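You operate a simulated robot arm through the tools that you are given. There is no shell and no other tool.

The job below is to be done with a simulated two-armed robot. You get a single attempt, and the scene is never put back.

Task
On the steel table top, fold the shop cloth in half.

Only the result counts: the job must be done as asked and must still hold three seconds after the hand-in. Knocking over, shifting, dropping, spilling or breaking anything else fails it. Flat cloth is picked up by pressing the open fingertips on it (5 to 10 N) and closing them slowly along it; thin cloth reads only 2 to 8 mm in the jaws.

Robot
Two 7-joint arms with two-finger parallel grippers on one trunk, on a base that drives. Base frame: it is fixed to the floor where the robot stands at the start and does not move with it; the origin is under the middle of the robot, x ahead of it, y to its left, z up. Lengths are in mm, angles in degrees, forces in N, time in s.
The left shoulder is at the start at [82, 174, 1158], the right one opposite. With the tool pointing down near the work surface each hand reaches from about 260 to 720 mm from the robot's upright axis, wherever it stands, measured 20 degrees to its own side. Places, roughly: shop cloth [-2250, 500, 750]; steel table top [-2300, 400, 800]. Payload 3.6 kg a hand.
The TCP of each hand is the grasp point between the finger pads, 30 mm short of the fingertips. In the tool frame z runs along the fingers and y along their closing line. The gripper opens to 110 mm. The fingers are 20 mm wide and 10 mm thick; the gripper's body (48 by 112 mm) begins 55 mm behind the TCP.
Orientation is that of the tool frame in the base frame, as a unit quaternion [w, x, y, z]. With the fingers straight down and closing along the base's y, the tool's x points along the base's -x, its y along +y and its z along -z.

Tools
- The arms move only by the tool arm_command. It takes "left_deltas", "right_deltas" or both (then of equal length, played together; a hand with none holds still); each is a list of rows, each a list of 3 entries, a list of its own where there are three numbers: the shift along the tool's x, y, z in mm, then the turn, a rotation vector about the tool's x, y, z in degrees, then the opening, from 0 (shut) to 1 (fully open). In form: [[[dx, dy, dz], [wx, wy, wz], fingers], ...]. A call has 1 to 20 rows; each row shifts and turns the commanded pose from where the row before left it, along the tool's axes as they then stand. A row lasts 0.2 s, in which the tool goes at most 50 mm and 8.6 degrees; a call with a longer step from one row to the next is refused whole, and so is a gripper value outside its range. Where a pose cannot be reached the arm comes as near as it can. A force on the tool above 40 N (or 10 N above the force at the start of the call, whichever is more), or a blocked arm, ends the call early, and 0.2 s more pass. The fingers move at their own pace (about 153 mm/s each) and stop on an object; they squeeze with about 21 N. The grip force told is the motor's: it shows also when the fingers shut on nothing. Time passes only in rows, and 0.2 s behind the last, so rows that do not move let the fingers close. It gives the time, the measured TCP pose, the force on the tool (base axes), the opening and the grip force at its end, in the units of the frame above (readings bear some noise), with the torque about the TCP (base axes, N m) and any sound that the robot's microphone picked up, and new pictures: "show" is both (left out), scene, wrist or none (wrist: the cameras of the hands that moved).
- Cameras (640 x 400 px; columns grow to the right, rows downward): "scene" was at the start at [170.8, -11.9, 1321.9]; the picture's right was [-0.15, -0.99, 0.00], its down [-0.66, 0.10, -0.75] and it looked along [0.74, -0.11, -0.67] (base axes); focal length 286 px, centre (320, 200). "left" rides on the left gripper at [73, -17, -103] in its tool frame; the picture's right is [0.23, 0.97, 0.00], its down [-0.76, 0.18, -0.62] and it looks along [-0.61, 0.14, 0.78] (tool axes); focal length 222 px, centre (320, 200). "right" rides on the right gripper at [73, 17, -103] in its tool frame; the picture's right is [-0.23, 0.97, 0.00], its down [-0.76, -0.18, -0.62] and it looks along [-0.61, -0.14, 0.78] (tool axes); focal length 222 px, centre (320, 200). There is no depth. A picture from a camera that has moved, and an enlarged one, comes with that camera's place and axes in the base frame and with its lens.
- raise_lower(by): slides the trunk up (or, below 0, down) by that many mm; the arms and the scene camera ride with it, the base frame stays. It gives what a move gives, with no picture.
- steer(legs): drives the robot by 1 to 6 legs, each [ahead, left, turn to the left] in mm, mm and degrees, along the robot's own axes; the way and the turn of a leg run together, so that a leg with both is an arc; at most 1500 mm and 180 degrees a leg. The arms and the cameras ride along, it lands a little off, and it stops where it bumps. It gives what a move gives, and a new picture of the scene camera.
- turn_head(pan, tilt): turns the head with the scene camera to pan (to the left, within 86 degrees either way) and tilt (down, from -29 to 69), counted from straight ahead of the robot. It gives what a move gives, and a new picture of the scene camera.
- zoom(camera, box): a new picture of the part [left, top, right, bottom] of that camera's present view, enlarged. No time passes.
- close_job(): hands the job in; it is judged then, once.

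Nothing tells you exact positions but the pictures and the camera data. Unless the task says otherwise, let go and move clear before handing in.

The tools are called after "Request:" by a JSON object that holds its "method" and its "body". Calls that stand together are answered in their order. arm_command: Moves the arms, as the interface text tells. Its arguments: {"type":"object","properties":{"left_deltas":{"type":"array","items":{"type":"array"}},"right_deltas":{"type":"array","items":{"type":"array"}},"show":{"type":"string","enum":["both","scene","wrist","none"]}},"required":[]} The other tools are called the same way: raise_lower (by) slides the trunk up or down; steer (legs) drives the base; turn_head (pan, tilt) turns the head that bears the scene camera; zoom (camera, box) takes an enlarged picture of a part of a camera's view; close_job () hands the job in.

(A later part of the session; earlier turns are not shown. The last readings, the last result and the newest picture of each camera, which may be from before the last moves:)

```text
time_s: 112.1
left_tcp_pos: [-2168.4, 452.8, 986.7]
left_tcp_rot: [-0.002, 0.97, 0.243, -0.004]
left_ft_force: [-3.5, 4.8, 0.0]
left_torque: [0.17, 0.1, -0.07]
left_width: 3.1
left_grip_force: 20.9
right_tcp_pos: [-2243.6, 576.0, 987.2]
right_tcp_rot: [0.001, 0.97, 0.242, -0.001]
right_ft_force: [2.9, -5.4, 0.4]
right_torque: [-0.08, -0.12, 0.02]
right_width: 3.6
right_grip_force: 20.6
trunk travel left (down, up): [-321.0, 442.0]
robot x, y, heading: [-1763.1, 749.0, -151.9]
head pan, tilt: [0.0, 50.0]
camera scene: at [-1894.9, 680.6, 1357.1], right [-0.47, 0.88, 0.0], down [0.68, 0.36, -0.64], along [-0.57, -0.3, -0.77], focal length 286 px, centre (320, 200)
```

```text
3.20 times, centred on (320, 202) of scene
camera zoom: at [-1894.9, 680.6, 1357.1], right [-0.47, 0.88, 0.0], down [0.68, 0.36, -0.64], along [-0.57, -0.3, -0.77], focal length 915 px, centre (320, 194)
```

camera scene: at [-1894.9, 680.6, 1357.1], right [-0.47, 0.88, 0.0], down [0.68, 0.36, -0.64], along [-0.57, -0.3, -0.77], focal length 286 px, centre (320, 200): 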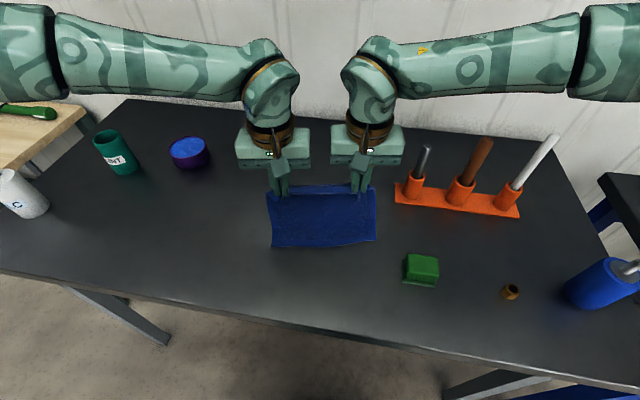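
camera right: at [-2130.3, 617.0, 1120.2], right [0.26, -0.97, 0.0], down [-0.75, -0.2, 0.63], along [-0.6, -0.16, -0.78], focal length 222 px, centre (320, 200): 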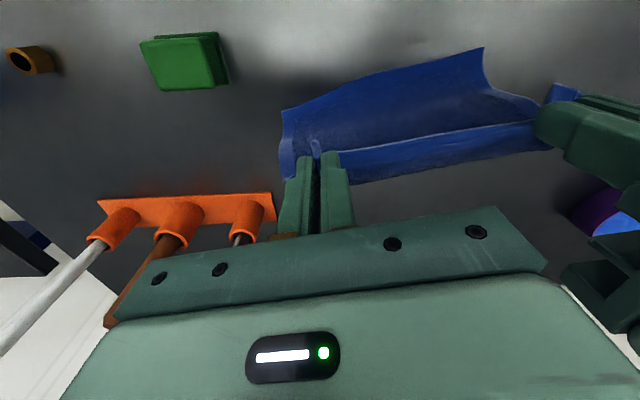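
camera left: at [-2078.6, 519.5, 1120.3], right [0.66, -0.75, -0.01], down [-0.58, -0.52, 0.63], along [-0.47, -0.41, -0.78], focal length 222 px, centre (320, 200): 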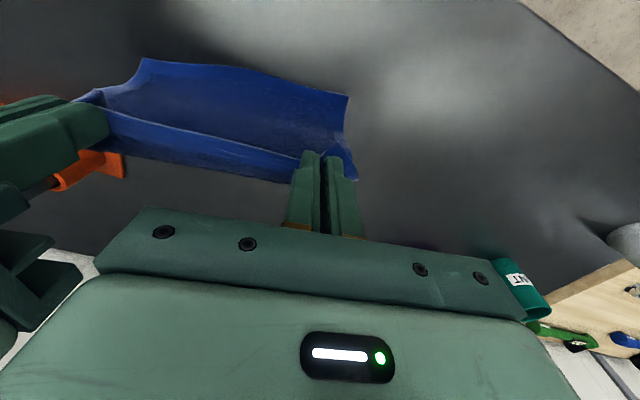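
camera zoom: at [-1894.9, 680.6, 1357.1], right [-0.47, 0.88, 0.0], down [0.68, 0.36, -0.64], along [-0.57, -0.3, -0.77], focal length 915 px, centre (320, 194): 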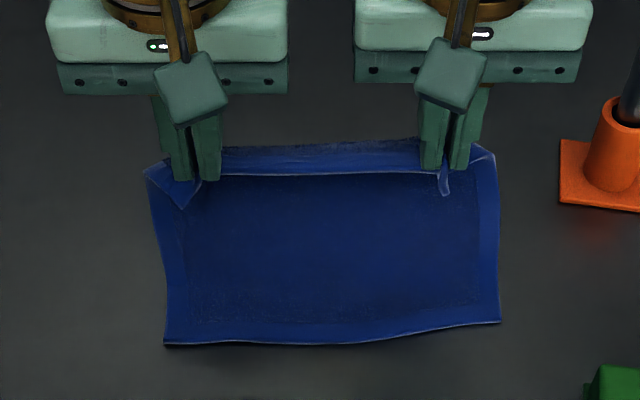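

Going well: the lower half lies on the table with its edge at about 294 mm (left) and 311 mm (right). I finish laying it up to the fold line.

Request:
{"method": "arm_command", "body": {"left_deltas": [[[-7.3, 0, 4.8], [0, 0, 0], 0], [[-7.3, 0, 4.8], [0, 0, 0], 0], [[-7.3, 0, 4.8], [0, 0, 0], 0], [[-7.3, 0, 4.8], [0, 0, 0], 0], [[-7.3, 0, 4.8], [0, 0, 0], 0], [[0, 0, 0], [0, 0, 0], 0]], "right_deltas": [[[-7.9, 0, 4.8], [0, 0, 0], 0], [[-7.9, 0, 4.8], [0, 0, 0], 0], [[-7.9, 0, 4.8], [0, 0, 0], 0], [[-7.9, 0, 4.8], [0, 0, 0], 0], [[-7.9, 0, 4.8], [0, 0, 0], 0], [[0, 0, 0], [0, 0, 0], 0]], "show": "both"}}

Request:
{"method": "zoom", "body": {"camera": "scene", "box": [220, 140, 420, 264]}}

```text
time_s: 113.5
left_tcp_pos: [-2200.2, 436.6, 964.2]
left_tcp_rot: [-0.001, 0.97, 0.244, -0.003]
left_ft_force: [-2.0, 3.1, -0.1]
left_torque: [0.09, 0.09, -0.05]
left_width: 3.4
left_grip_force: 21.0
right_tcp_pos: [-2277.8, 556.3, 962.1]
right_tcp_rot: [0.001, 0.97, 0.242, -0.001]
right_ft_force: [1.7, -4.1, 0.1]
right_torque: [-0.1, -0.09, 0.01]
right_width: 3.8
right_grip_force: 20.7
trunk travel left (down, up): [-321.0, 442.0]
robot x, y, heading: [-1762.4, 748.2, -151.7]
head pan, tilt: [0.0, 50.0]
camera scene: at [-1894.3, 681.0, 1357.2], right [-0.47, 0.88, 0.0], down [0.68, 0.36, -0.64], along [-0.57, -0.3, -0.77], focal length 286 px, centre (320, 200)
camera right: at [-2205.9, 576.4, 1066.2], right [0.26, -0.97, 0.0], down [-0.75, -0.2, 0.63], along [-0.6, -0.16, -0.78], focal length 222 px, centre (320, 200)
camera left: at [-2144.2, 485.3, 1066.7], right [0.66, -0.75, -0.01], down [-0.58, -0.52, 0.63], along [-0.47, -0.41, -0.78], focal length 222 px, centre (320, 200)
```

scene: 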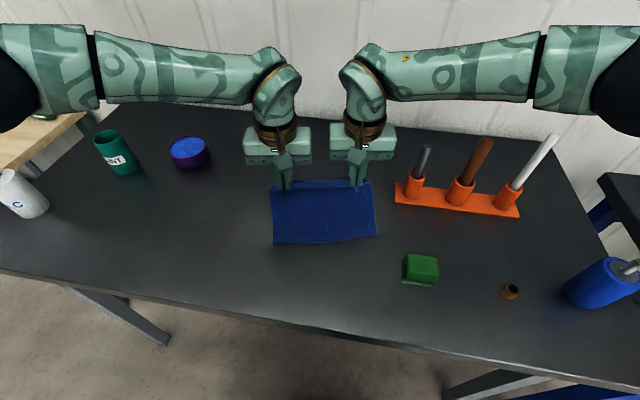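
right: 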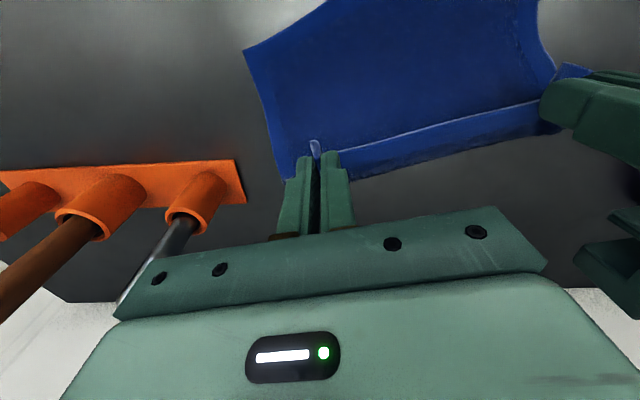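
left: 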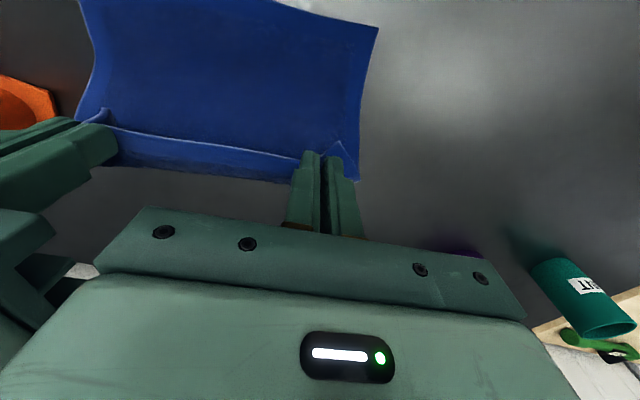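

```text
3.20 times, centred on (320, 202) of scene
camera zoom: at [-1894.3, 681.0, 1357.2], right [-0.47, 0.88, 0.0], down [0.68, 0.36, -0.64], along [-0.57, -0.3, -0.77], focal length 915 px, centre (320, 194)
```

zoom: 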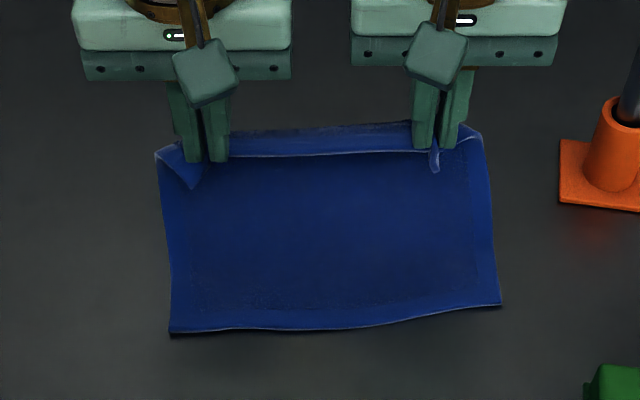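

The lower half is laid (edge now about 304 mm left, 325 mm right) and the cloth rises nearly straight from the fold line at about 396–410 mm. Now I reverse and bring the held hem back toward me in an arc, stopping about 26 mm above the table.

Request:
{"method": "arm_command", "body": {"left_deltas": [[[11, 0, 6], [0, 0, 0], 0], [[10.6, 0, 4], [0, 0, 0], 0], [[10.1, 0, 5.5], [0, 0, 0], 0], [[9.3, 0, 6.5], [0, 0, 0], 0], [[8.5, 0, 7], [0, 0, 0], 0], [[7.4, 0, 8], [0, 0, 0], 0], [[6.1, 0, 9], [0, 0, 0], 0], [[0, 0, 0], [0, 0, 0], 0]], "right_deltas": [[[11, 0, 6], [0, 0, 0], 0], [[10.6, 0, 4], [0, 0, 0], 0], [[10.1, 0, 5.5], [0, 0, 0], 0], [[9.3, 0, 6.5], [0, 0, 0], 0], [[8.5, 0, 7], [0, 0, 0], 0], [[7.4, 0, 8], [0, 0, 0], 0], [[6.1, 0, 9], [0, 0, 0], 0], [[0, 0, 0], [0, 0, 0], 0]], "show": "both"}}

Request:
{"method": "zoom", "body": {"camera": "scene", "box": [220, 140, 420, 264]}}

```text
time_s: 115.3
left_tcp_pos: [-2145.4, 466.1, 917.1]
left_tcp_rot: [-0.002, 0.97, 0.243, -0.004]
left_ft_force: [-2.6, 4.0, -1.1]
left_torque: [0.09, 0.09, -0.07]
left_width: 3.4
left_grip_force: 21.0
right_tcp_pos: [-2222.7, 587.2, 917.0]
right_tcp_rot: [0.001, 0.97, 0.242, -0.002]
right_ft_force: [2.2, -4.2, 0.4]
right_torque: [-0.12, -0.08, 0.01]
right_width: 3.8
right_grip_force: 21.0
trunk travel left (down, up): [-321.0, 442.0]
robot x, y, heading: [-1758.9, 743.4, -151.9]
head pan, tilt: [0.0, 50.0]
camera scene: at [-1894.4, 680.8, 1357.2], right [-0.47, 0.88, 0.0], down [0.68, 0.36, -0.64], along [-0.57, -0.3, -0.77], focal length 286 px, centre (320, 200)
camera right: at [-2150.7, 606.2, 1020.1], right [0.26, -0.97, 0.0], down [-0.75, -0.2, 0.63], along [-0.6, -0.16, -0.78], focal length 222 px, centre (320, 200)
camera left: at [-2088.9, 514.8, 1020.1], right [0.66, -0.75, -0.01], down [-0.58, -0.52, 0.63], along [-0.47, -0.41, -0.78], focal length 222 px, centre (320, 200)
```

scene: 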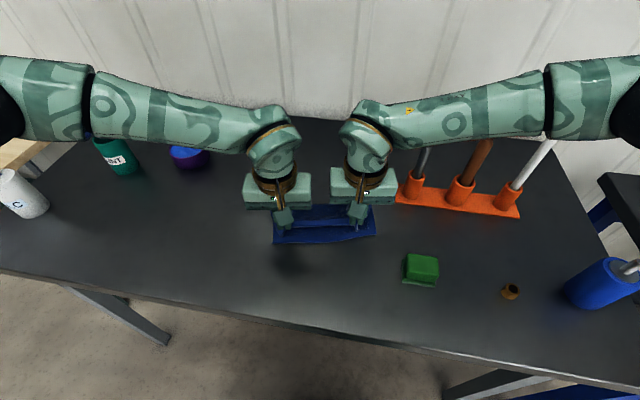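
right: 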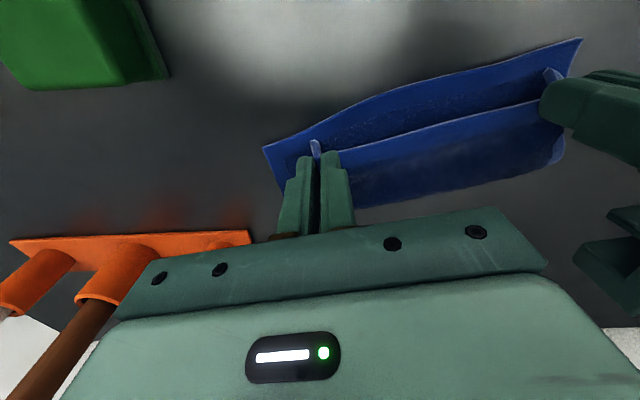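
left: 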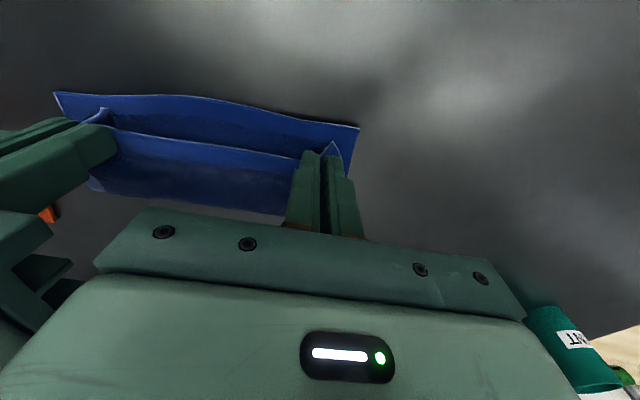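

```text
3.20 times, centred on (320, 202) of scene
camera zoom: at [-1894.4, 680.8, 1357.2], right [-0.47, 0.88, 0.0], down [0.68, 0.36, -0.64], along [-0.57, -0.3, -0.77], focal length 915 px, centre (320, 194)
```

zoom: 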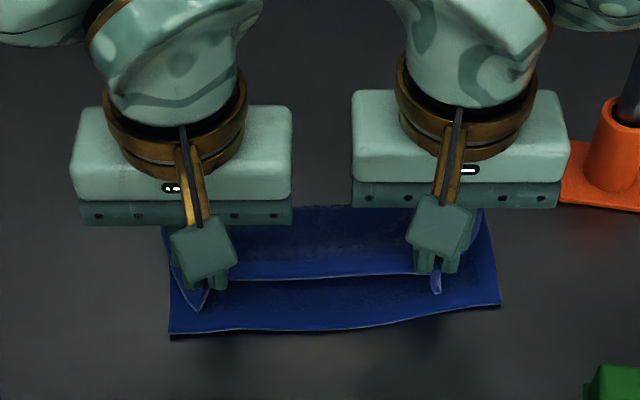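

This worked: the hem now comes down without turning over, and the lower edge has not moved. I bring it down over the lower edge, left back 13 mm, right back 9 mm, to about 12 mm above the table.

Request:
{"method": "arm_command", "body": {"left_deltas": [[[5, 0, 8], [0, 0, 0], 0], [[5, 0, 8], [0, 0, 0], 0], [[3, 0, 6], [0, 0, 0], 0], [[0, 0, 0], [0, 0, 0], 0]], "right_deltas": [[[3.5, 0, 8], [0, 0, 0], 0], [[3.5, 0, 8], [0, 0, 0], 0], [[2, 0, 6], [0, 0, 0], 0], [[0, 0, 0], [0, 0, 0], 0]], "show": "both"}}

Request:
{"method": "zoom", "body": {"camera": "scene", "box": [240, 160, 400, 260]}}

Request:
{"method": "zoom", "body": {"camera": "right", "box": [220, 20, 620, 250]}}

Request:
{"method": "zoom", "body": {"camera": "left", "box": [20, 20, 420, 250]}}

```text
time_s: 116.3
left_tcp_pos: [-2134.3, 473.7, 895.7]
left_tcp_rot: [-0.002, 0.97, 0.244, -0.003]
left_ft_force: [-2.9, 4.1, -0.4]
left_torque: [0.11, 0.05, -0.02]
left_width: 3.6
left_grip_force: 21.5
right_tcp_pos: [-2213.9, 590.3, 896.4]
right_tcp_rot: [0.001, 0.97, 0.243, -0.002]
right_ft_force: [2.8, -2.8, 1.1]
right_torque: [-0.1, -0.06, 0.0]
right_width: 4.2
right_grip_force: 20.8
trunk travel left (down, up): [-321.0, 442.0]
robot x, y, heading: [-1762.0, 750.9, -152.1]
head pan, tilt: [0.0, 50.0]
camera scene: at [-1894.5, 680.9, 1357.2], right [-0.47, 0.88, 0.0], down [0.68, 0.36, -0.64], along [-0.57, -0.3, -0.77], focal length 286 px, centre (320, 200)
camera right: at [-2142.6, 610.4, 998.7], right [0.26, -0.97, 0.0], down [-0.75, -0.2, 0.63], along [-0.6, -0.16, -0.78], focal length 222 px, centre (320, 200)
camera left: at [-2077.7, 521.0, 998.1], right [0.66, -0.75, -0.01], down [-0.58, -0.52, 0.63], along [-0.47, -0.41, -0.78], focal length 222 px, centre (320, 200)
```

scene: 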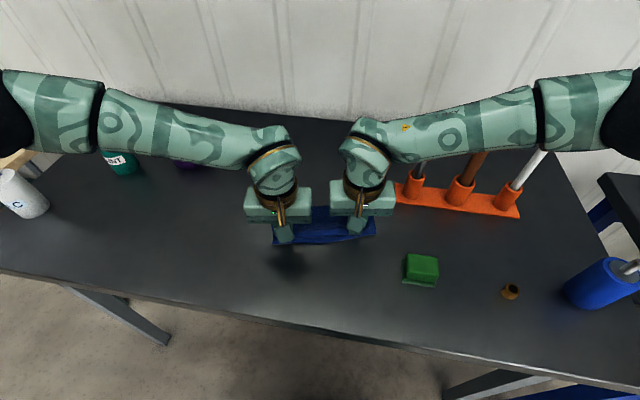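
right: 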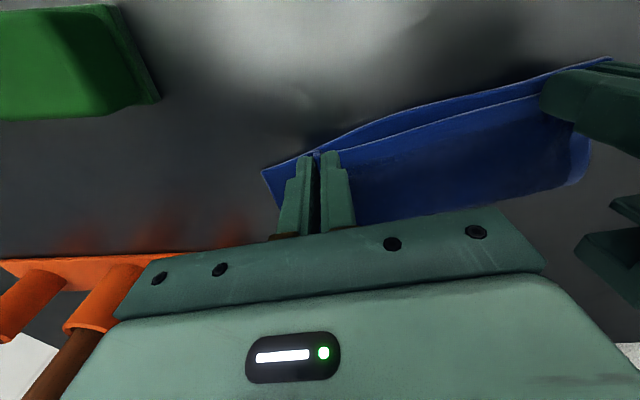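
left: 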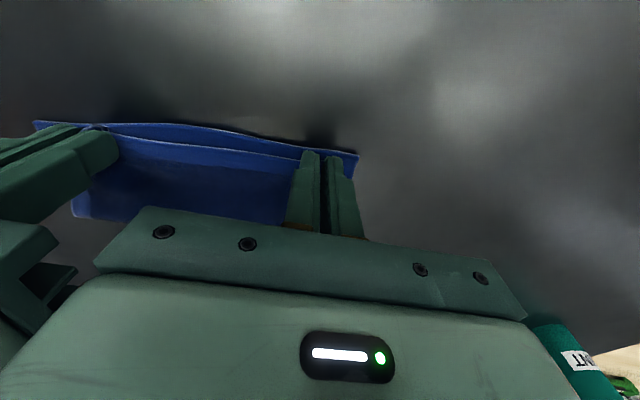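

```text
4.00 times, centred on (320, 210) of scene
camera zoom: at [-1894.5, 680.9, 1357.2], right [-0.47, 0.88, 0.0], down [0.68, 0.36, -0.64], along [-0.57, -0.3, -0.77], focal length 1144 px, centre (320, 160)
```

zoom: 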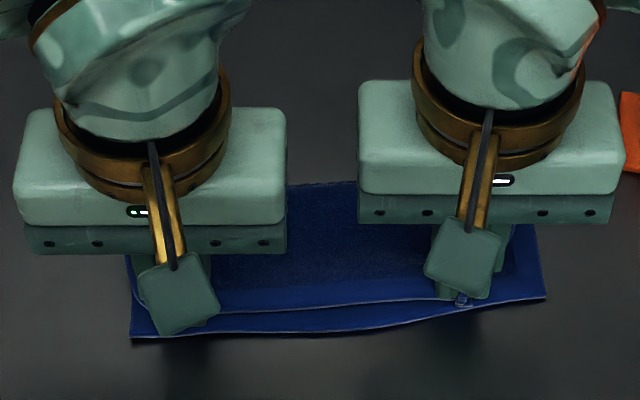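

```text
1.60 times, centred on (420, 135) of right
camera zoom: at [-2142.6, 610.4, 998.7], right [0.26, -0.97, 0.0], down [-0.75, -0.2, 0.63], along [-0.6, -0.16, -0.78], focal length 355 px, centre (160, 304)
```

zoom: 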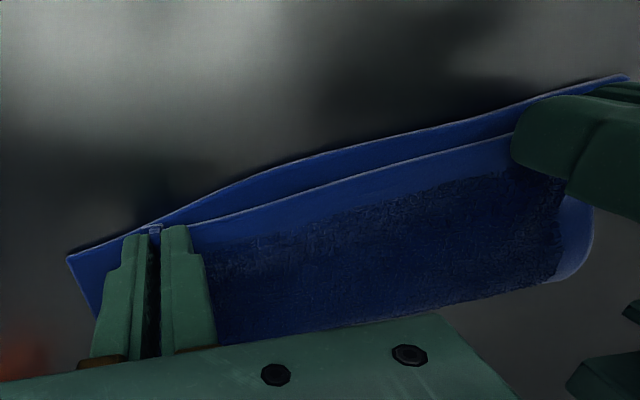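

```text
1.60 times, centred on (220, 135) of left
camera zoom: at [-2077.7, 521.0, 998.1], right [0.66, -0.75, -0.01], down [-0.58, -0.52, 0.63], along [-0.47, -0.41, -0.78], focal length 355 px, centre (480, 304)
```

zoom: 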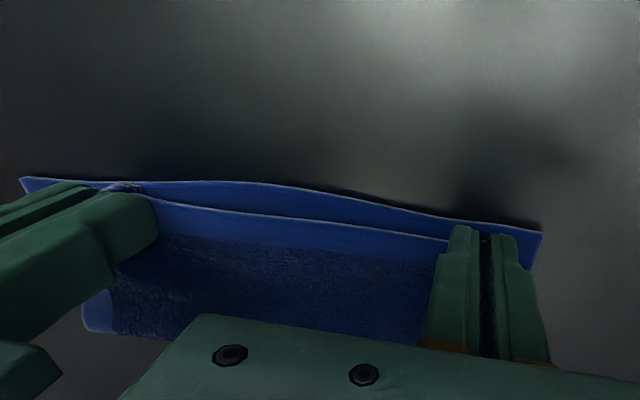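

The top hem is now just ahead of the lower edge (about 6–7 mm left, 3–4 mm right), and the lower edge is centred about 10 mm to the right of the hands. I shift both hands 9 mm right and back a little to line the edges up.

Request:
{"method": "arm_command", "body": {"left_deltas": [[[2, -3, 0], [0, 0, 0], 0], [[2, -3, 0], [0, 0, 0], 0], [[2, -3, 1], [0, 0, 0], 0], [[0, 0, 1], [0, 0, 0], 0]], "right_deltas": [[[1, -3, 0], [0, 0, 0], 0], [[1, -3, 0], [0, 0, 0], 0], [[1, -3, 1], [0, 0, 0], 0], [[0, 0, 1], [0, 0, 0], 0]], "show": "none"}}

Request:
{"method": "zoom", "body": {"camera": "scene", "box": [240, 160, 400, 260]}}

Request:
{"method": "zoom", "body": {"camera": "right", "box": [220, 20, 620, 250]}}

Request:
{"method": "zoom", "body": {"camera": "left", "box": [20, 20, 420, 250]}}

```text
time_s: 117.3
left_tcp_pos: [-2133.1, 484.2, 894.3]
left_tcp_rot: [-0.001, 0.97, 0.243, -0.003]
left_ft_force: [-2.2, 4.1, 0.0]
left_torque: [0.1, 0.06, -0.03]
left_width: 3.4
left_grip_force: 20.8
right_tcp_pos: [-2216.1, 599.1, 893.1]
right_tcp_rot: [0.001, 0.97, 0.243, -0.001]
right_ft_force: [2.9, -3.4, -0.1]
right_torque: [-0.09, -0.05, 0.01]
right_width: 3.8
right_grip_force: 21.0
trunk travel left (down, up): [-321.0, 442.0]
robot x, y, heading: [-1762.6, 748.3, -152.0]
head pan, tilt: [0.0, 50.0]
```

```text
4.00 times, centred on (320, 210) of scene
camera zoom: at [-1894.4, 680.7, 1357.2], right [-0.47, 0.88, 0.0], down [0.68, 0.36, -0.64], along [-0.57, -0.3, -0.77], focal length 1144 px, centre (320, 160)
```

zoom: 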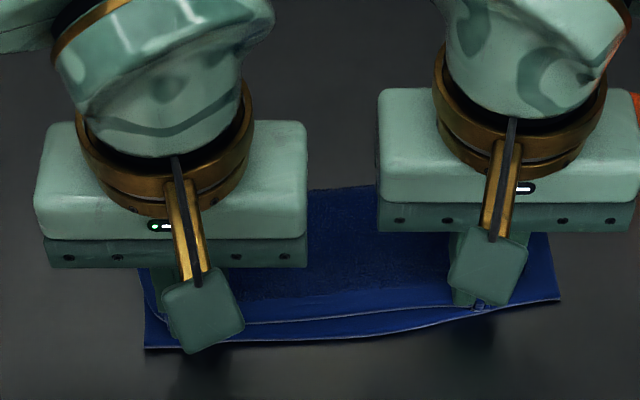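

```text
1.60 times, centred on (420, 135) of right
camera zoom: at [-2144.1, 619.3, 996.9], right [0.26, -0.97, 0.0], down [-0.75, -0.2, 0.63], along [-0.6, -0.16, -0.78], focal length 355 px, centre (160, 304)
```

zoom: 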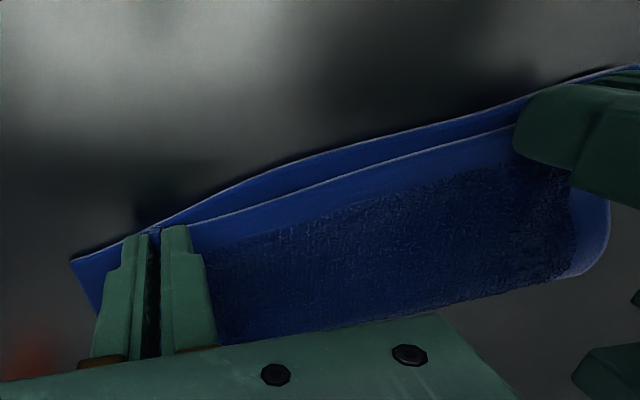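

```text
1.60 times, centred on (220, 135) of left
camera zoom: at [-2076.7, 531.7, 996.4], right [0.66, -0.75, -0.01], down [-0.58, -0.52, 0.63], along [-0.47, -0.41, -0.78], focal length 355 px, centre (480, 304)
```

zoom: 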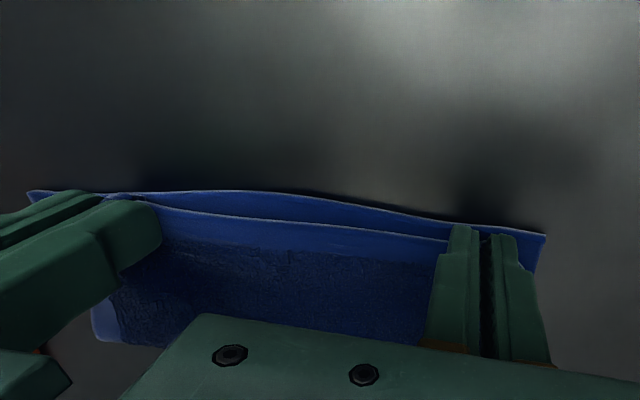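

The whole cloth moved along, so the top is still about 9 mm left of the lower layer. I lift the hem 20 mm, shift right 10 mm, and lay it down again.

Request:
{"method": "arm_command", "body": {"left_deltas": [[[-2, 0, -7], [0, 0, 0], 0], [[-3, 0, -7], [0, 0, 0], 0], [[-2, 0, -6], [0, 0, 0], 0], [[0, -5, 0], [0, 0, 0], 0], [[0, -5, 0], [0, 0, 0], 0], [[2, 0, 6], [0, 0, 0], 0], [[3, 0, 7], [0, 0, 0], 0], [[4, 0, 6], [0, 0, 0], 0], [[0, 0, 0], [0, 0, 0], 0]], "right_deltas": [[[-2, 0, -7], [0, 0, 0], 0], [[-3, 0, -7], [0, 0, 0], 0], [[-2, 0, -6], [0, 0, 0], 0], [[0, -5, 0], [0, 0, 0], 0], [[0, -5, 0], [0, 0, 0], 0], [[2, 0, 6], [0, 0, 0], 0], [[3, 0, 7], [0, 0, 0], 0], [[4, 0, 6], [0, 0, 0], 0], [[0, 0, 0], [0, 0, 0], 0]], "show": "scene"}}

Request:
{"method": "zoom", "body": {"camera": "scene", "box": [240, 160, 400, 260]}}

Request:
{"method": "zoom", "body": {"camera": "right", "box": [220, 20, 620, 250]}}

Request:
{"method": "zoom", "body": {"camera": "left", "box": [20, 20, 420, 250]}}

```text
time_s: 119.3
left_tcp_pos: [-2135.3, 495.1, 892.9]
left_tcp_rot: [-0.002, 0.97, 0.244, -0.003]
left_ft_force: [-2.7, 3.6, -0.2]
left_torque: [0.12, 0.11, -0.06]
left_width: 3.4
left_grip_force: 21.0
right_tcp_pos: [-2219.8, 609.4, 893.9]
right_tcp_rot: [0.001, 0.97, 0.243, -0.001]
right_ft_force: [3.9, -3.1, 0.1]
right_torque: [-0.09, -0.09, 0.02]
right_width: 3.8
right_grip_force: 21.5
trunk travel left (down, up): [-321.0, 442.0]
robot x, y, heading: [-1760.7, 748.7, -151.8]
head pan, tilt: [0.0, 50.0]
camera scene: at [-1894.5, 680.9, 1357.2], right [-0.47, 0.88, 0.0], down [0.68, 0.36, -0.64], along [-0.57, -0.3, -0.77], focal length 286 px, centre (320, 200)
```

scene: 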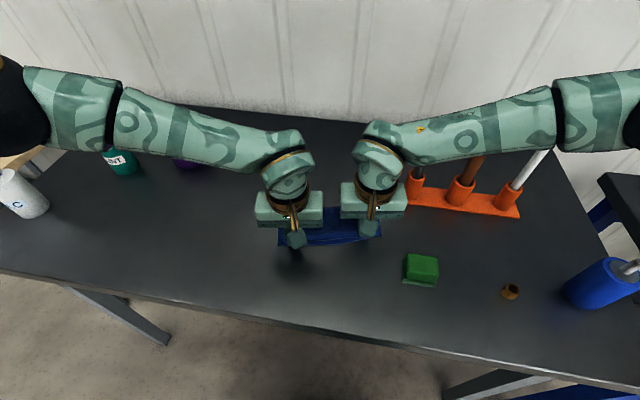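

```text
4.00 times, centred on (320, 210) of scene
camera zoom: at [-1894.5, 680.9, 1357.2], right [-0.47, 0.88, 0.0], down [0.68, 0.36, -0.64], along [-0.57, -0.3, -0.77], focal length 1144 px, centre (320, 160)
```

zoom: 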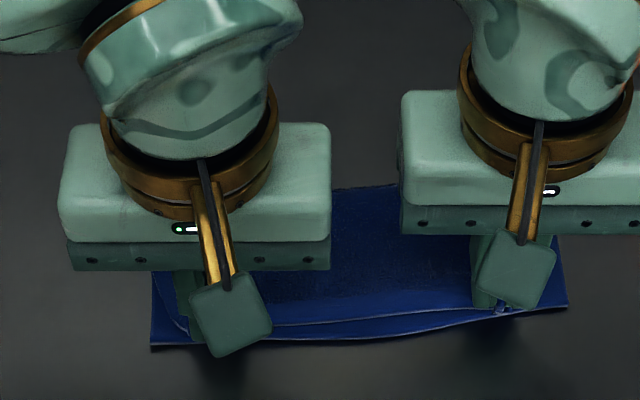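

```text
1.60 times, centred on (420, 135) of right
camera zoom: at [-2147.2, 629.1, 997.4], right [0.26, -0.97, 0.0], down [-0.75, -0.2, 0.63], along [-0.6, -0.16, -0.78], focal length 355 px, centre (160, 304)
```

zoom: 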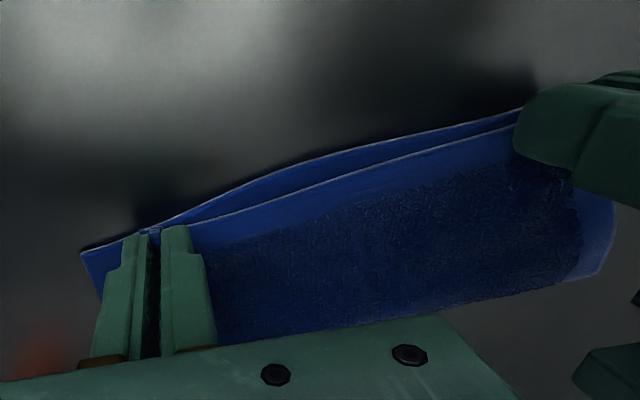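

```text
1.60 times, centred on (220, 135) of left
camera zoom: at [-2079.8, 541.7, 997.1], right [0.66, -0.75, -0.01], down [-0.58, -0.52, 0.63], along [-0.47, -0.41, -0.78], focal length 355 px, centre (480, 304)
```

zoom: 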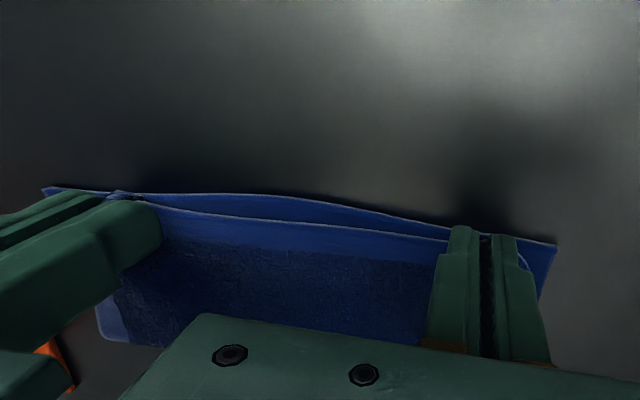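

The layers are now aligned within a few millimetres. I lower to light contact, moving back 2–3 mm, to press the hem onto the lower layer.

Request:
{"method": "arm_command", "body": {"left_deltas": [[[1.5, 0, 1.5], [0, 0, 0], 0], [[1.5, 0, 1.5], [0, 0, 0], 0], [[0, 0, 0.5], [0, 0, 0], 0], [[0, 0, 0], [0, 0, 0], 0]], "right_deltas": [[[1, 0, 1.5], [0, 0, 0], 0], [[1, 0, 1.5], [0, 0, 0], 0], [[0, 0, 1], [0, 0, 0], 0], [[0, 0, 0], [0, 0, 0], 0]], "show": "none"}}

```text
time_s: 120.3
left_tcp_pos: [-2132.4, 494.8, 891.3]
left_tcp_rot: [-0.002, 0.97, 0.243, -0.003]
left_ft_force: [-3.1, 4.1, 0.5]
left_torque: [0.11, 0.09, -0.07]
left_width: 3.3
left_grip_force: 21.1
right_tcp_pos: [-2216.8, 610.4, 889.3]
right_tcp_rot: [0.002, 0.97, 0.241, -0.002]
right_ft_force: [2.2, -4.1, 1.2]
right_torque: [-0.1, -0.05, 0.03]
right_width: 3.8
right_grip_force: 20.9
trunk travel left (down, up): [-321.0, 442.0]
robot x, y, heading: [-1759.1, 747.4, -152.0]
head pan, tilt: [0.0, 50.0]
```

Request:
{"method": "arm_command", "body": {"left_deltas": [[[0, 0, 2], [0, 0, 0], 0], [[0, 0, 1], [0, 0, 0], 0], [[0, 0, 0], [0, 0, 0], 0]], "right_deltas": [[[0, 0, 1.5], [0, 0, 0], 0], [[0, 0, 0.5], [0, 0, 0], 0], [[0, 0, 0], [0, 0, 0], 0]], "show": "none"}}

```text
time_s: 121.1
left_tcp_pos: [-2133.1, 495.2, 887.3]
left_tcp_rot: [-0.001, 0.97, 0.244, -0.004]
left_ft_force: [-2.9, 3.9, 2.3]
left_torque: [0.12, 0.09, -0.05]
left_width: 3.3
left_grip_force: 20.7
right_tcp_pos: [-2216.1, 609.5, 888.6]
right_tcp_rot: [0.001, 0.97, 0.243, -0.001]
right_ft_force: [2.9, -3.9, 2.0]
right_torque: [-0.15, -0.06, 0.01]
right_width: 4.1
right_grip_force: 21.3
trunk travel left (down, up): [-321.0, 442.0]
robot x, y, heading: [-1759.5, 752.9, -152.1]
head pan, tilt: [0.0, 50.0]
```

Light contact of about 2 N on both sides. I open the fingers slowly so the gathers spread out flat.

Request:
{"method": "arm_command", "body": {"left_deltas": [[[0, 0, 0], [0, 0, 0], 0.04], [[0, 0, 0], [0, 0, 0], 0.06], [[0, 0, 0], [0, 0, 0], 0.08], [[0, 0, 0], [0, 0, 0], 0.1], [[0, 0, 0], [0, 0, 0], 0.12], [[0, 0, 0], [0, 0, 0], 0.14], [[0, 0, 0], [0, 0, 0], 0.16], [[0, 0, 0], [0, 0, 0], 0.18], [[0, 0, 0], [0, 0, 0], 0.2], [[0, 0, 0], [0, 0, 0], 0.22], [[0, 0, 0], [0, 0, 0], 0.24], [[0, 0, 0], [0, 0, 0], 0.26], [[0, 0, 0], [0, 0, 0], 0.27]], "right_deltas": [[[0, 0, 0], [0, 0, 0], 0.04], [[0, 0, 0], [0, 0, 0], 0.06], [[0, 0, 0], [0, 0, 0], 0.08], [[0, 0, 0], [0, 0, 0], 0.1], [[0, 0, 0], [0, 0, 0], 0.12], [[0, 0, 0], [0, 0, 0], 0.14], [[0, 0, 0], [0, 0, 0], 0.16], [[0, 0, 0], [0, 0, 0], 0.18], [[0, 0, 0], [0, 0, 0], 0.2], [[0, 0, 0], [0, 0, 0], 0.22], [[0, 0, 0], [0, 0, 0], 0.24], [[0, 0, 0], [0, 0, 0], 0.26], [[0, 0, 0], [0, 0, 0], 0.27]], "show": "both"}}

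```text
time_s: 123.9
left_tcp_pos: [-2132.7, 494.3, 887.5]
left_tcp_rot: [-0.002, 0.97, 0.244, -0.003]
left_ft_force: [-0.2, 0.4, 1.9]
left_torque: [-0.02, -0.01, 0.04]
left_width: 29.1
left_grip_force: 0.2
right_tcp_pos: [-2216.4, 610.5, 888.8]
right_tcp_rot: [0.002, 0.97, 0.242, -0.001]
right_ft_force: [0.7, 0.8, 0.6]
right_torque: [0.01, -0.04, -0.02]
right_width: 29.5
right_grip_force: 0.0
trunk travel left (down, up): [-321.0, 442.0]
robot x, y, heading: [-1762.4, 751.2, -151.8]
head pan, tilt: [0.0, 50.0]
camera scene: at [-1894.4, 681.0, 1357.2], right [-0.47, 0.88, 0.0], down [0.68, 0.36, -0.64], along [-0.57, -0.3, -0.77], focal length 286 px, centre (320, 200)
camera right: at [-2145.2, 630.2, 991.5], right [0.26, -0.97, 0.0], down [-0.75, -0.2, 0.63], along [-0.6, -0.16, -0.78], focal length 222 px, centre (320, 200)
camera left: at [-2077.0, 542.8, 990.8], right [0.66, -0.75, -0.01], down [-0.58, -0.52, 0.63], along [-0.47, -0.41, -0.78], focal length 222 px, centre (320, 200)
```

scene: 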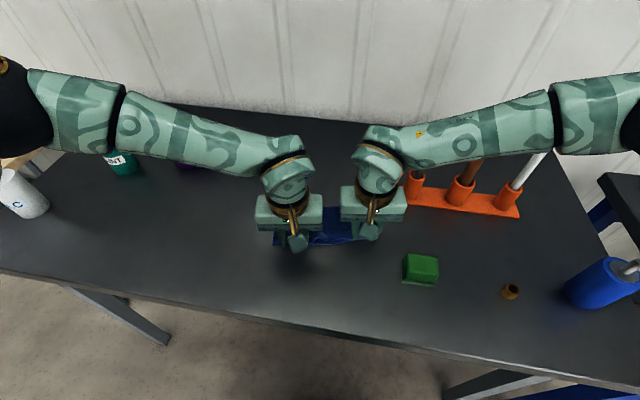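
right: 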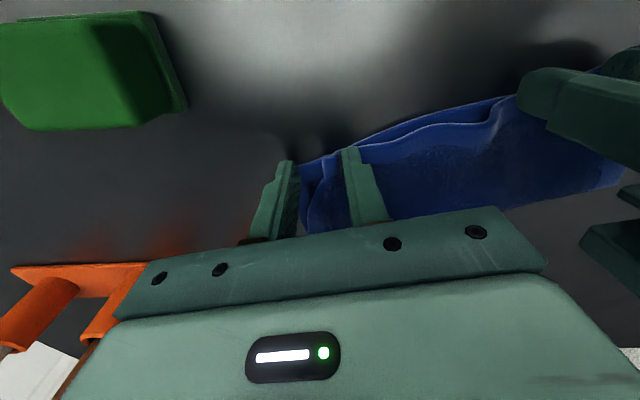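
left: 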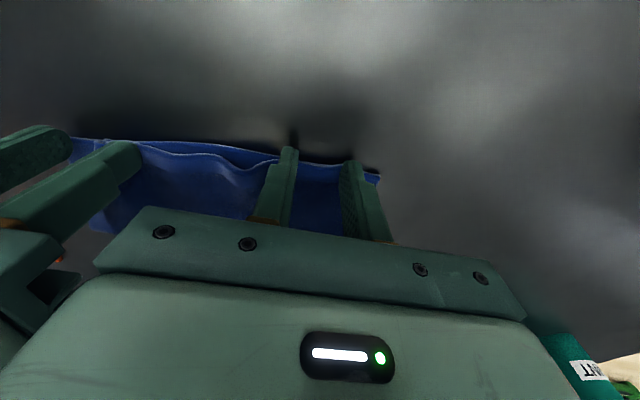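

I lift both hands straight up and back off to look at the result.

Request:
{"method": "arm_command", "body": {"left_deltas": [[[0, 0, -8], [0, 0, 0], 0.27], [[0, 0, -12], [0, 0, 0], 0.27], [[0, 0, -20], [0, 0, 0], 0.27], [[0, 10, -20], [0, 0, 0], 0.27], [[15, 30, -15], [0, 0, 0], 0.27], [[15, 35, -10], [0, 0, 0], 0.27], [[10, 35, 0], [0, 0, 0], 0.27], [[0, 0, 0], [0, 0, 0], 0.27]], "right_deltas": [[[0, 0, -8], [0, 0, 0], 0.27], [[0, 0, -12], [0, 0, 0], 0.27], [[0, 0, -20], [0, 0, 0], 0.27], [[0, -10, -20], [0, 0, 0], 0.27], [[15, -30, -15], [0, 0, 0], 0.27], [[15, -35, -10], [0, 0, 0], 0.27], [[10, -20, 0], [0, 0, 0], 0.27], [[0, 0, 0], [0, 0, 0], 0.27]], "show": "both"}}

Request:
{"method": "zoom", "body": {"camera": "scene", "box": [250, 170, 410, 270]}}

```text
time_s: 125.7
left_tcp_pos: [-2044.9, 417.3, 972.2]
left_tcp_rot: [-0.002, 0.97, 0.243, -0.003]
left_ft_force: [0.2, -0.2, -0.4]
left_torque: [-0.01, -0.01, -0.03]
left_width: 29.8
left_grip_force: 0.0
right_tcp_pos: [-2228.1, 713.7, 972.0]
right_tcp_rot: [0.002, 0.97, 0.242, -0.001]
right_ft_force: [-1.0, 0.6, 0.0]
right_torque: [-0.02, -0.03, 0.01]
right_width: 29.8
right_grip_force: 0.0
trunk travel left (down, up): [-321.0, 442.0]
robot x, y, heading: [-1759.8, 749.7, -152.2]
head pan, tilt: [0.0, 50.0]
camera scene: at [-1895.1, 681.1, 1357.1], right [-0.47, 0.88, 0.0], down [0.68, 0.36, -0.64], along [-0.57, -0.3, -0.77], focal length 286 px, centre (320, 200)
camera right: at [-2155.4, 734.0, 1075.4], right [0.26, -0.97, 0.0], down [-0.75, -0.2, 0.63], along [-0.6, -0.16, -0.78], focal length 222 px, centre (320, 200)
camera left: at [-1989.3, 464.6, 1075.0], right [0.66, -0.75, -0.01], down [-0.58, -0.52, 0.63], along [-0.47, -0.41, -0.78], focal length 222 px, centre (320, 200)
```

scene: 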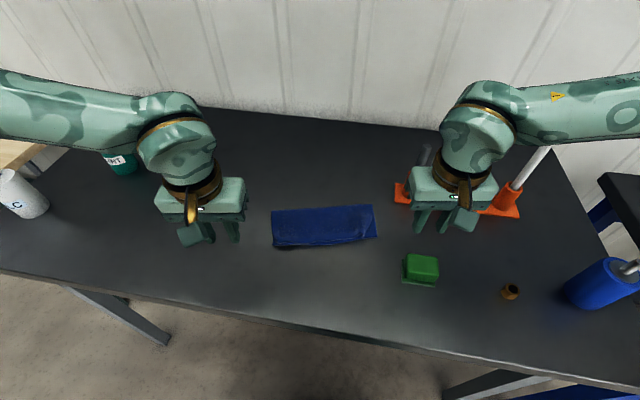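
right: 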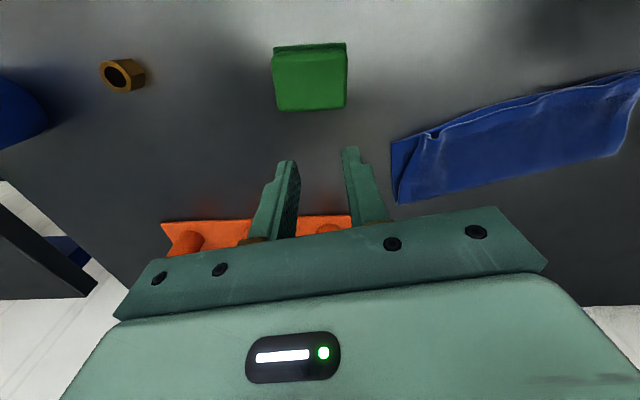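
left: 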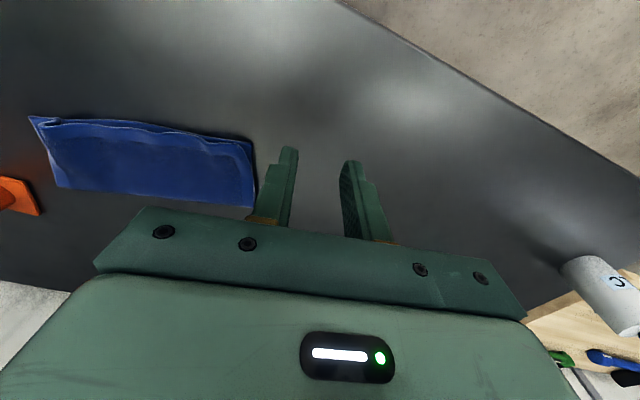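

```text
4.00 times, centred on (330, 220) of scene
camera zoom: at [-1895.1, 681.1, 1357.1], right [-0.47, 0.88, 0.0], down [0.68, 0.36, -0.64], along [-0.57, -0.3, -0.77], focal length 1144 px, centre (280, 120)
```

zoom: 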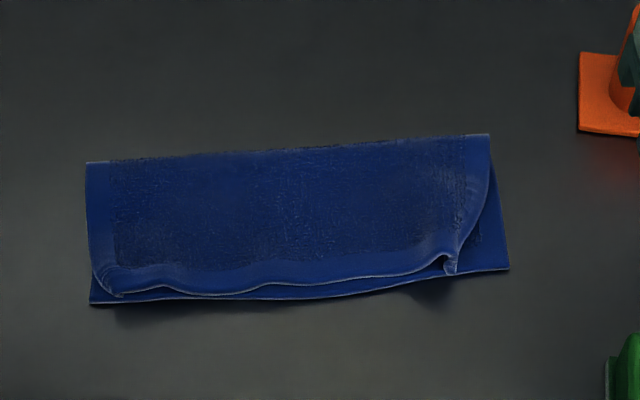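

The cloth is now folded in half, crease at about 386–404 mm and edges nearly matching; only the top layer's two corners are drawn inward by the pinching (about 15 mm left, 27 mm right). I will press closed fingertips on both top corners and smooth them outward together; first I bring the hands over them.

Request:
{"method": "arm_command", "body": {"left_deltas": [[[-14, -22, 0], [0, 0, 0], 0.1], [[-14, -22, 0], [0, 0, 0], 0], [[-14, -22, 0], [0, 0, 0], 0], [[-14, -23.5, 0], [0, 0, 0], 0], [[0, 0, 20], [0, 0, 0], 0], [[0, 0, 20], [0, 0, 0], 0], [[0, 0, 20], [0, 0, 0], 0], [[0, 0, 0], [0, 0, 0], 0]], "right_deltas": [[[-12, 26, 0], [0, 0, 0], 0.1], [[-12, 26, 0], [0, 0, 0], 0], [[-12, 26, 0], [0, 0, 0], 0], [[-12, 27, 0], [0, 0, 0], 0], [[0, 0, 20], [0, 0, 0], 0], [[0, 0, 20], [0, 0, 0], 0], [[0, 0, 20], [0, 0, 0], 0], [[0, 0, 0], [0, 0, 0], 0]], "show": "both"}}

```text
time_s: 127.5
left_tcp_pos: [-2136.8, 468.4, 913.8]
left_tcp_rot: [-0.002, 0.97, 0.244, -0.003]
left_ft_force: [-0.2, 0.2, -0.6]
left_torque: [-0.02, 0.0, 0.0]
left_width: 0.1
left_grip_force: 21.1
right_tcp_pos: [-2219.9, 598.5, 912.7]
right_tcp_rot: [0.002, 0.97, 0.242, -0.002]
right_ft_force: [-0.1, 0.4, -0.4]
right_torque: [0.02, -0.02, -0.01]
right_width: 0.0
right_grip_force: 21.2
trunk travel left (down, up): [-321.0, 442.0]
robot x, y, heading: [-1760.1, 750.5, -151.9]
head pan, tilt: [0.0, 50.0]
camera scene: at [-1894.2, 681.0, 1357.2], right [-0.47, 0.88, 0.0], down [0.68, 0.36, -0.64], along [-0.57, -0.3, -0.77], focal length 286 px, centre (320, 200)
camera right: at [-2147.5, 617.8, 1015.9], right [0.26, -0.97, 0.0], down [-0.75, -0.2, 0.63], along [-0.6, -0.16, -0.78], focal length 222 px, centre (320, 200)
camera left: at [-2081.3, 517.2, 1016.0], right [0.66, -0.75, -0.01], down [-0.58, -0.52, 0.63], along [-0.47, -0.41, -0.78], focal length 222 px, centre (320, 200)
```

scene: 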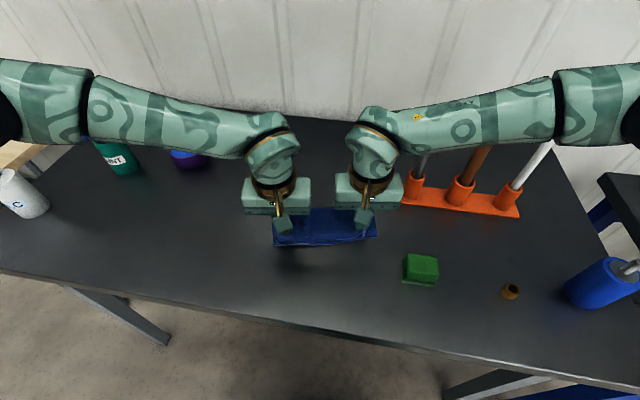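
right: 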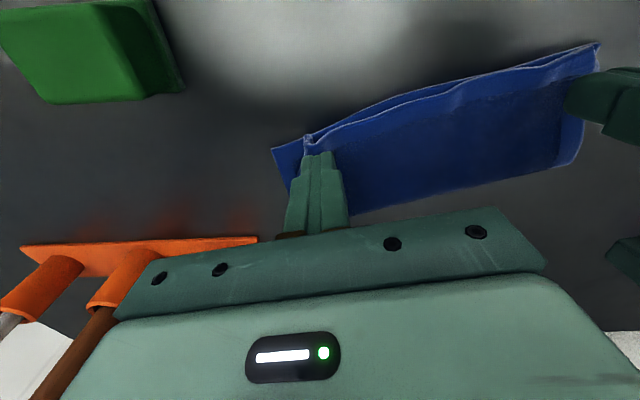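
left: 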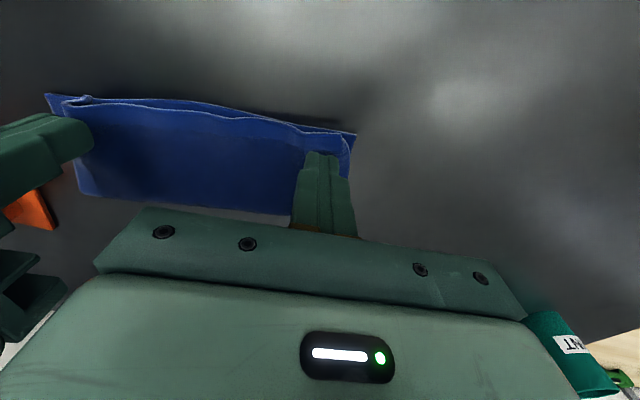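

The closed fingertips are over both top corners. I lower to a light press.

Request:
{"method": "arm_command", "body": {"left_deltas": [[[0, 0, 8], [0, 0, 0], 0], [[0, 0, 8], [0, 0, 0], 0], [[0, 0, 4], [0, 0, 0], 0], [[0, 0, 2], [0, 0, 0], 0], [[0, 0, 0], [0, 0, 0], 0]], "right_deltas": [[[0, 0, 8], [0, 0, 0], 0], [[0, 0, 8], [0, 0, 0], 0], [[0, 0, 4], [0, 0, 0], 0], [[0, 0, 2], [0, 0, 0], 0], [[0, 0, 0], [0, 0, 0], 0]], "show": "none"}}

```text
time_s: 128.7
left_tcp_pos: [-2137.5, 468.3, 891.3]
left_tcp_rot: [-0.001, 0.97, 0.243, -0.004]
left_ft_force: [0.5, 0.6, 0.9]
left_torque: [0.0, 0.0, -0.02]
left_width: 0.1
left_grip_force: 20.7
right_tcp_pos: [-2219.9, 597.8, 890.4]
right_tcp_rot: [0.001, 0.97, 0.242, -0.001]
right_ft_force: [0.0, 0.3, 1.8]
right_torque: [0.06, -0.04, 0.01]
right_width: 0.1
right_grip_force: 21.0
trunk travel left (down, up): [-321.0, 442.0]
robot x, y, heading: [-1762.7, 753.4, -151.9]
head pan, tilt: [0.0, 50.0]
```

Request:
{"method": "arm_command", "body": {"left_deltas": [[[0, 0, 2], [0, 0, 0], 0], [[0, 0, 1], [0, 0, 0], 0], [[0, 0, 0], [0, 0, 0], 0]], "right_deltas": [[[0, 0, 2], [0, 0, 0], 0], [[0, 0, 0.5], [0, 0, 0], 0], [[0, 0, 0], [0, 0, 0], 0]], "show": "none"}}

```text
time_s: 129.5
left_tcp_pos: [-2137.6, 469.5, 889.3]
left_tcp_rot: [-0.002, 0.97, 0.244, -0.002]
left_ft_force: [0.3, 1.0, 1.7]
left_torque: [0.0, 0.01, 0.0]
left_width: 0.0
left_grip_force: 21.1
right_tcp_pos: [-2219.0, 597.9, 889.5]
right_tcp_rot: [0.001, 0.97, 0.242, -0.002]
right_ft_force: [0.8, 1.1, 5.5]
right_torque: [0.05, 0.02, -0.03]
right_width: 0.0
right_grip_force: 21.4
trunk travel left (down, up): [-321.0, 442.0]
robot x, y, heading: [-1760.1, 747.9, -152.0]
head pan, tilt: [0.0, 50.0]
```

Request:
{"method": "arm_command", "body": {"left_deltas": [[[0, 0, 1.5], [0, 0, 0], 0], [[0, 0, 0], [0, 0, 0], 0]], "right_deltas": [[[0, 0, 0], [0, 0, 0], 0], [[0, 0, 0], [0, 0, 0], 0]], "show": "none"}}

```text
time_s: 130.1
left_tcp_pos: [-2137.0, 469.8, 886.8]
left_tcp_rot: [-0.002, 0.97, 0.244, -0.003]
left_ft_force: [0.2, -0.1, 3.4]
left_torque: [0.01, 0.0, 0.02]
left_width: 0.3
left_grip_force: 21.2
right_tcp_pos: [-2219.0, 598.5, 888.7]
right_tcp_rot: [0.001, 0.97, 0.242, -0.001]
right_ft_force: [-0.3, -0.4, 4.2]
right_torque: [0.05, 0.03, -0.01]
right_width: 0.1
right_grip_force: 21.2
trunk travel left (down, up): [-321.0, 442.0]
robot x, y, heading: [-1762.1, 750.4, -151.9]
head pan, tilt: [0.0, 50.0]
```

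Both press at about 3.5–4 N. I drag the corners outward: left 12 mm, right 20 mm, and check.

Request:
{"method": "arm_command", "body": {"left_deltas": [[[0, 1.5, 0], [0, 0, 0], 0], [[0, 1.5, 0], [0, 0, 0], 0], [[0.3, 1.5, 0], [0, 0, 0], 0], [[0.3, 1.5, 0], [0, 0, 0], 0], [[0.3, 1.5, 0], [0, 0, 0], 0], [[0.3, 1.5, 0], [0, 0, 0], 0], [[0, 1.5, 0], [0, 0, 0], 0], [[0, 1.5, 0], [0, 0, 0], 0], [[0, 0, 0], [0, 0, 0], 0]], "right_deltas": [[[0, -2.5, 0], [0, 0, 0], 0], [[-0.5, -2.5, 0], [0, 0, 0], 0], [[-0.5, -2.5, 0], [0, 0, 0], 0], [[-0.5, -2.5, 0], [0, 0, 0], 0], [[-0.5, -2.5, 0], [0, 0, 0], 0], [[-0.5, -2.5, 0], [0, 0, 0], 0], [[-0.5, -2.5, 0], [0, 0, 0], 0], [[0, -2.5, 0], [0, 0, 0], 0], [[0, 0, 0], [0, 0, 0], 0]], "show": "both"}}

Request:
{"method": "zoom", "body": {"camera": "scene", "box": [250, 170, 410, 270]}}

```text
time_s: 132.1
left_tcp_pos: [-2129.3, 459.2, 885.8]
left_tcp_rot: [-0.002, 0.97, 0.243, -0.003]
left_ft_force: [-2.3, 3.2, 4.0]
left_torque: [0.11, 0.05, 0.01]
left_width: 0.0
left_grip_force: 21.1
right_tcp_pos: [-2231.9, 614.7, 888.7]
right_tcp_rot: [0.001, 0.97, 0.243, -0.001]
right_ft_force: [1.7, -1.4, 2.8]
right_torque: [-0.07, -0.04, -0.01]
right_width: 0.0
right_grip_force: 20.7
trunk travel left (down, up): [-321.0, 442.0]
robot x, y, heading: [-1763.3, 751.4, -151.7]
head pan, tilt: [0.0, 50.0]
camera scene: at [-1894.1, 681.3, 1357.2], right [-0.47, 0.88, 0.0], down [0.68, 0.36, -0.64], along [-0.57, -0.3, -0.77], focal length 286 px, centre (320, 200)
camera right: at [-2159.9, 634.5, 992.2], right [0.26, -0.97, 0.0], down [-0.75, -0.2, 0.63], along [-0.6, -0.16, -0.78], focal length 222 px, centre (320, 200)
camera left: at [-2074.5, 507.4, 989.6], right [0.66, -0.75, -0.01], down [-0.58, -0.52, 0.63], along [-0.47, -0.41, -0.78], focal length 222 px, centre (320, 200)
```

scene: 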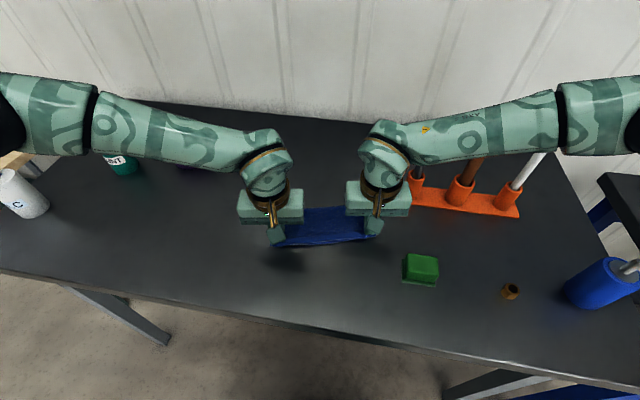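
right: 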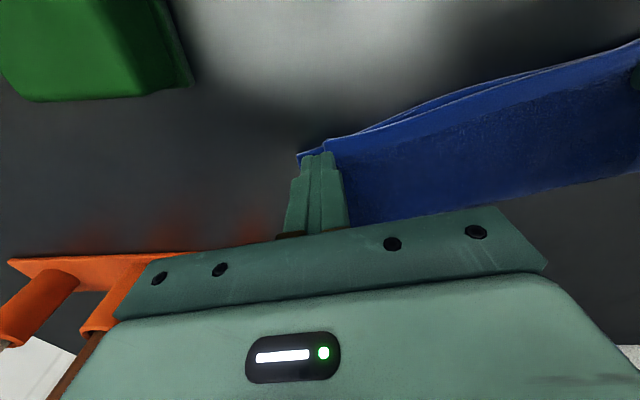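
left: 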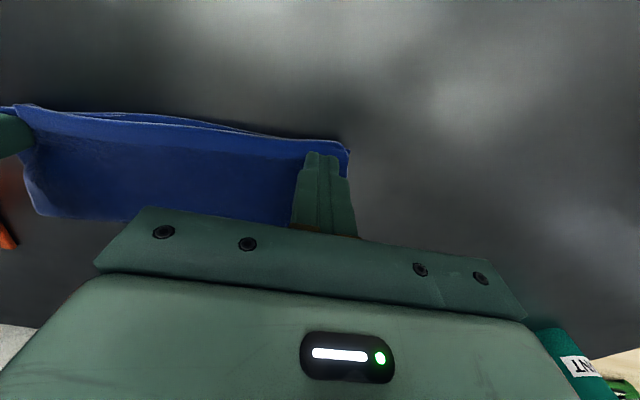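

```text
4.00 times, centred on (330, 220) of scene
camera zoom: at [-1894.1, 681.3, 1357.2], right [-0.47, 0.88, 0.0], down [0.68, 0.36, -0.64], along [-0.57, -0.3, -0.77], focal length 1144 px, centre (280, 120)
```

zoom: 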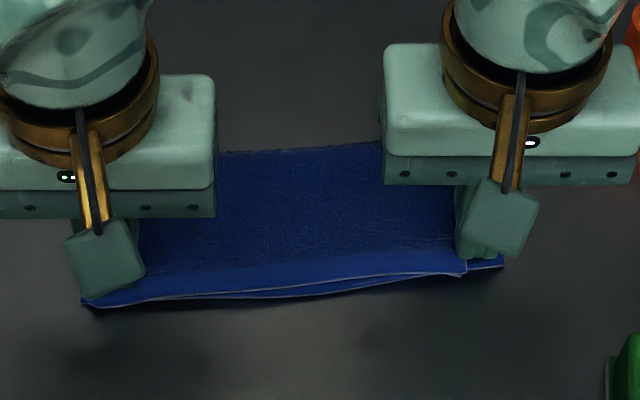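

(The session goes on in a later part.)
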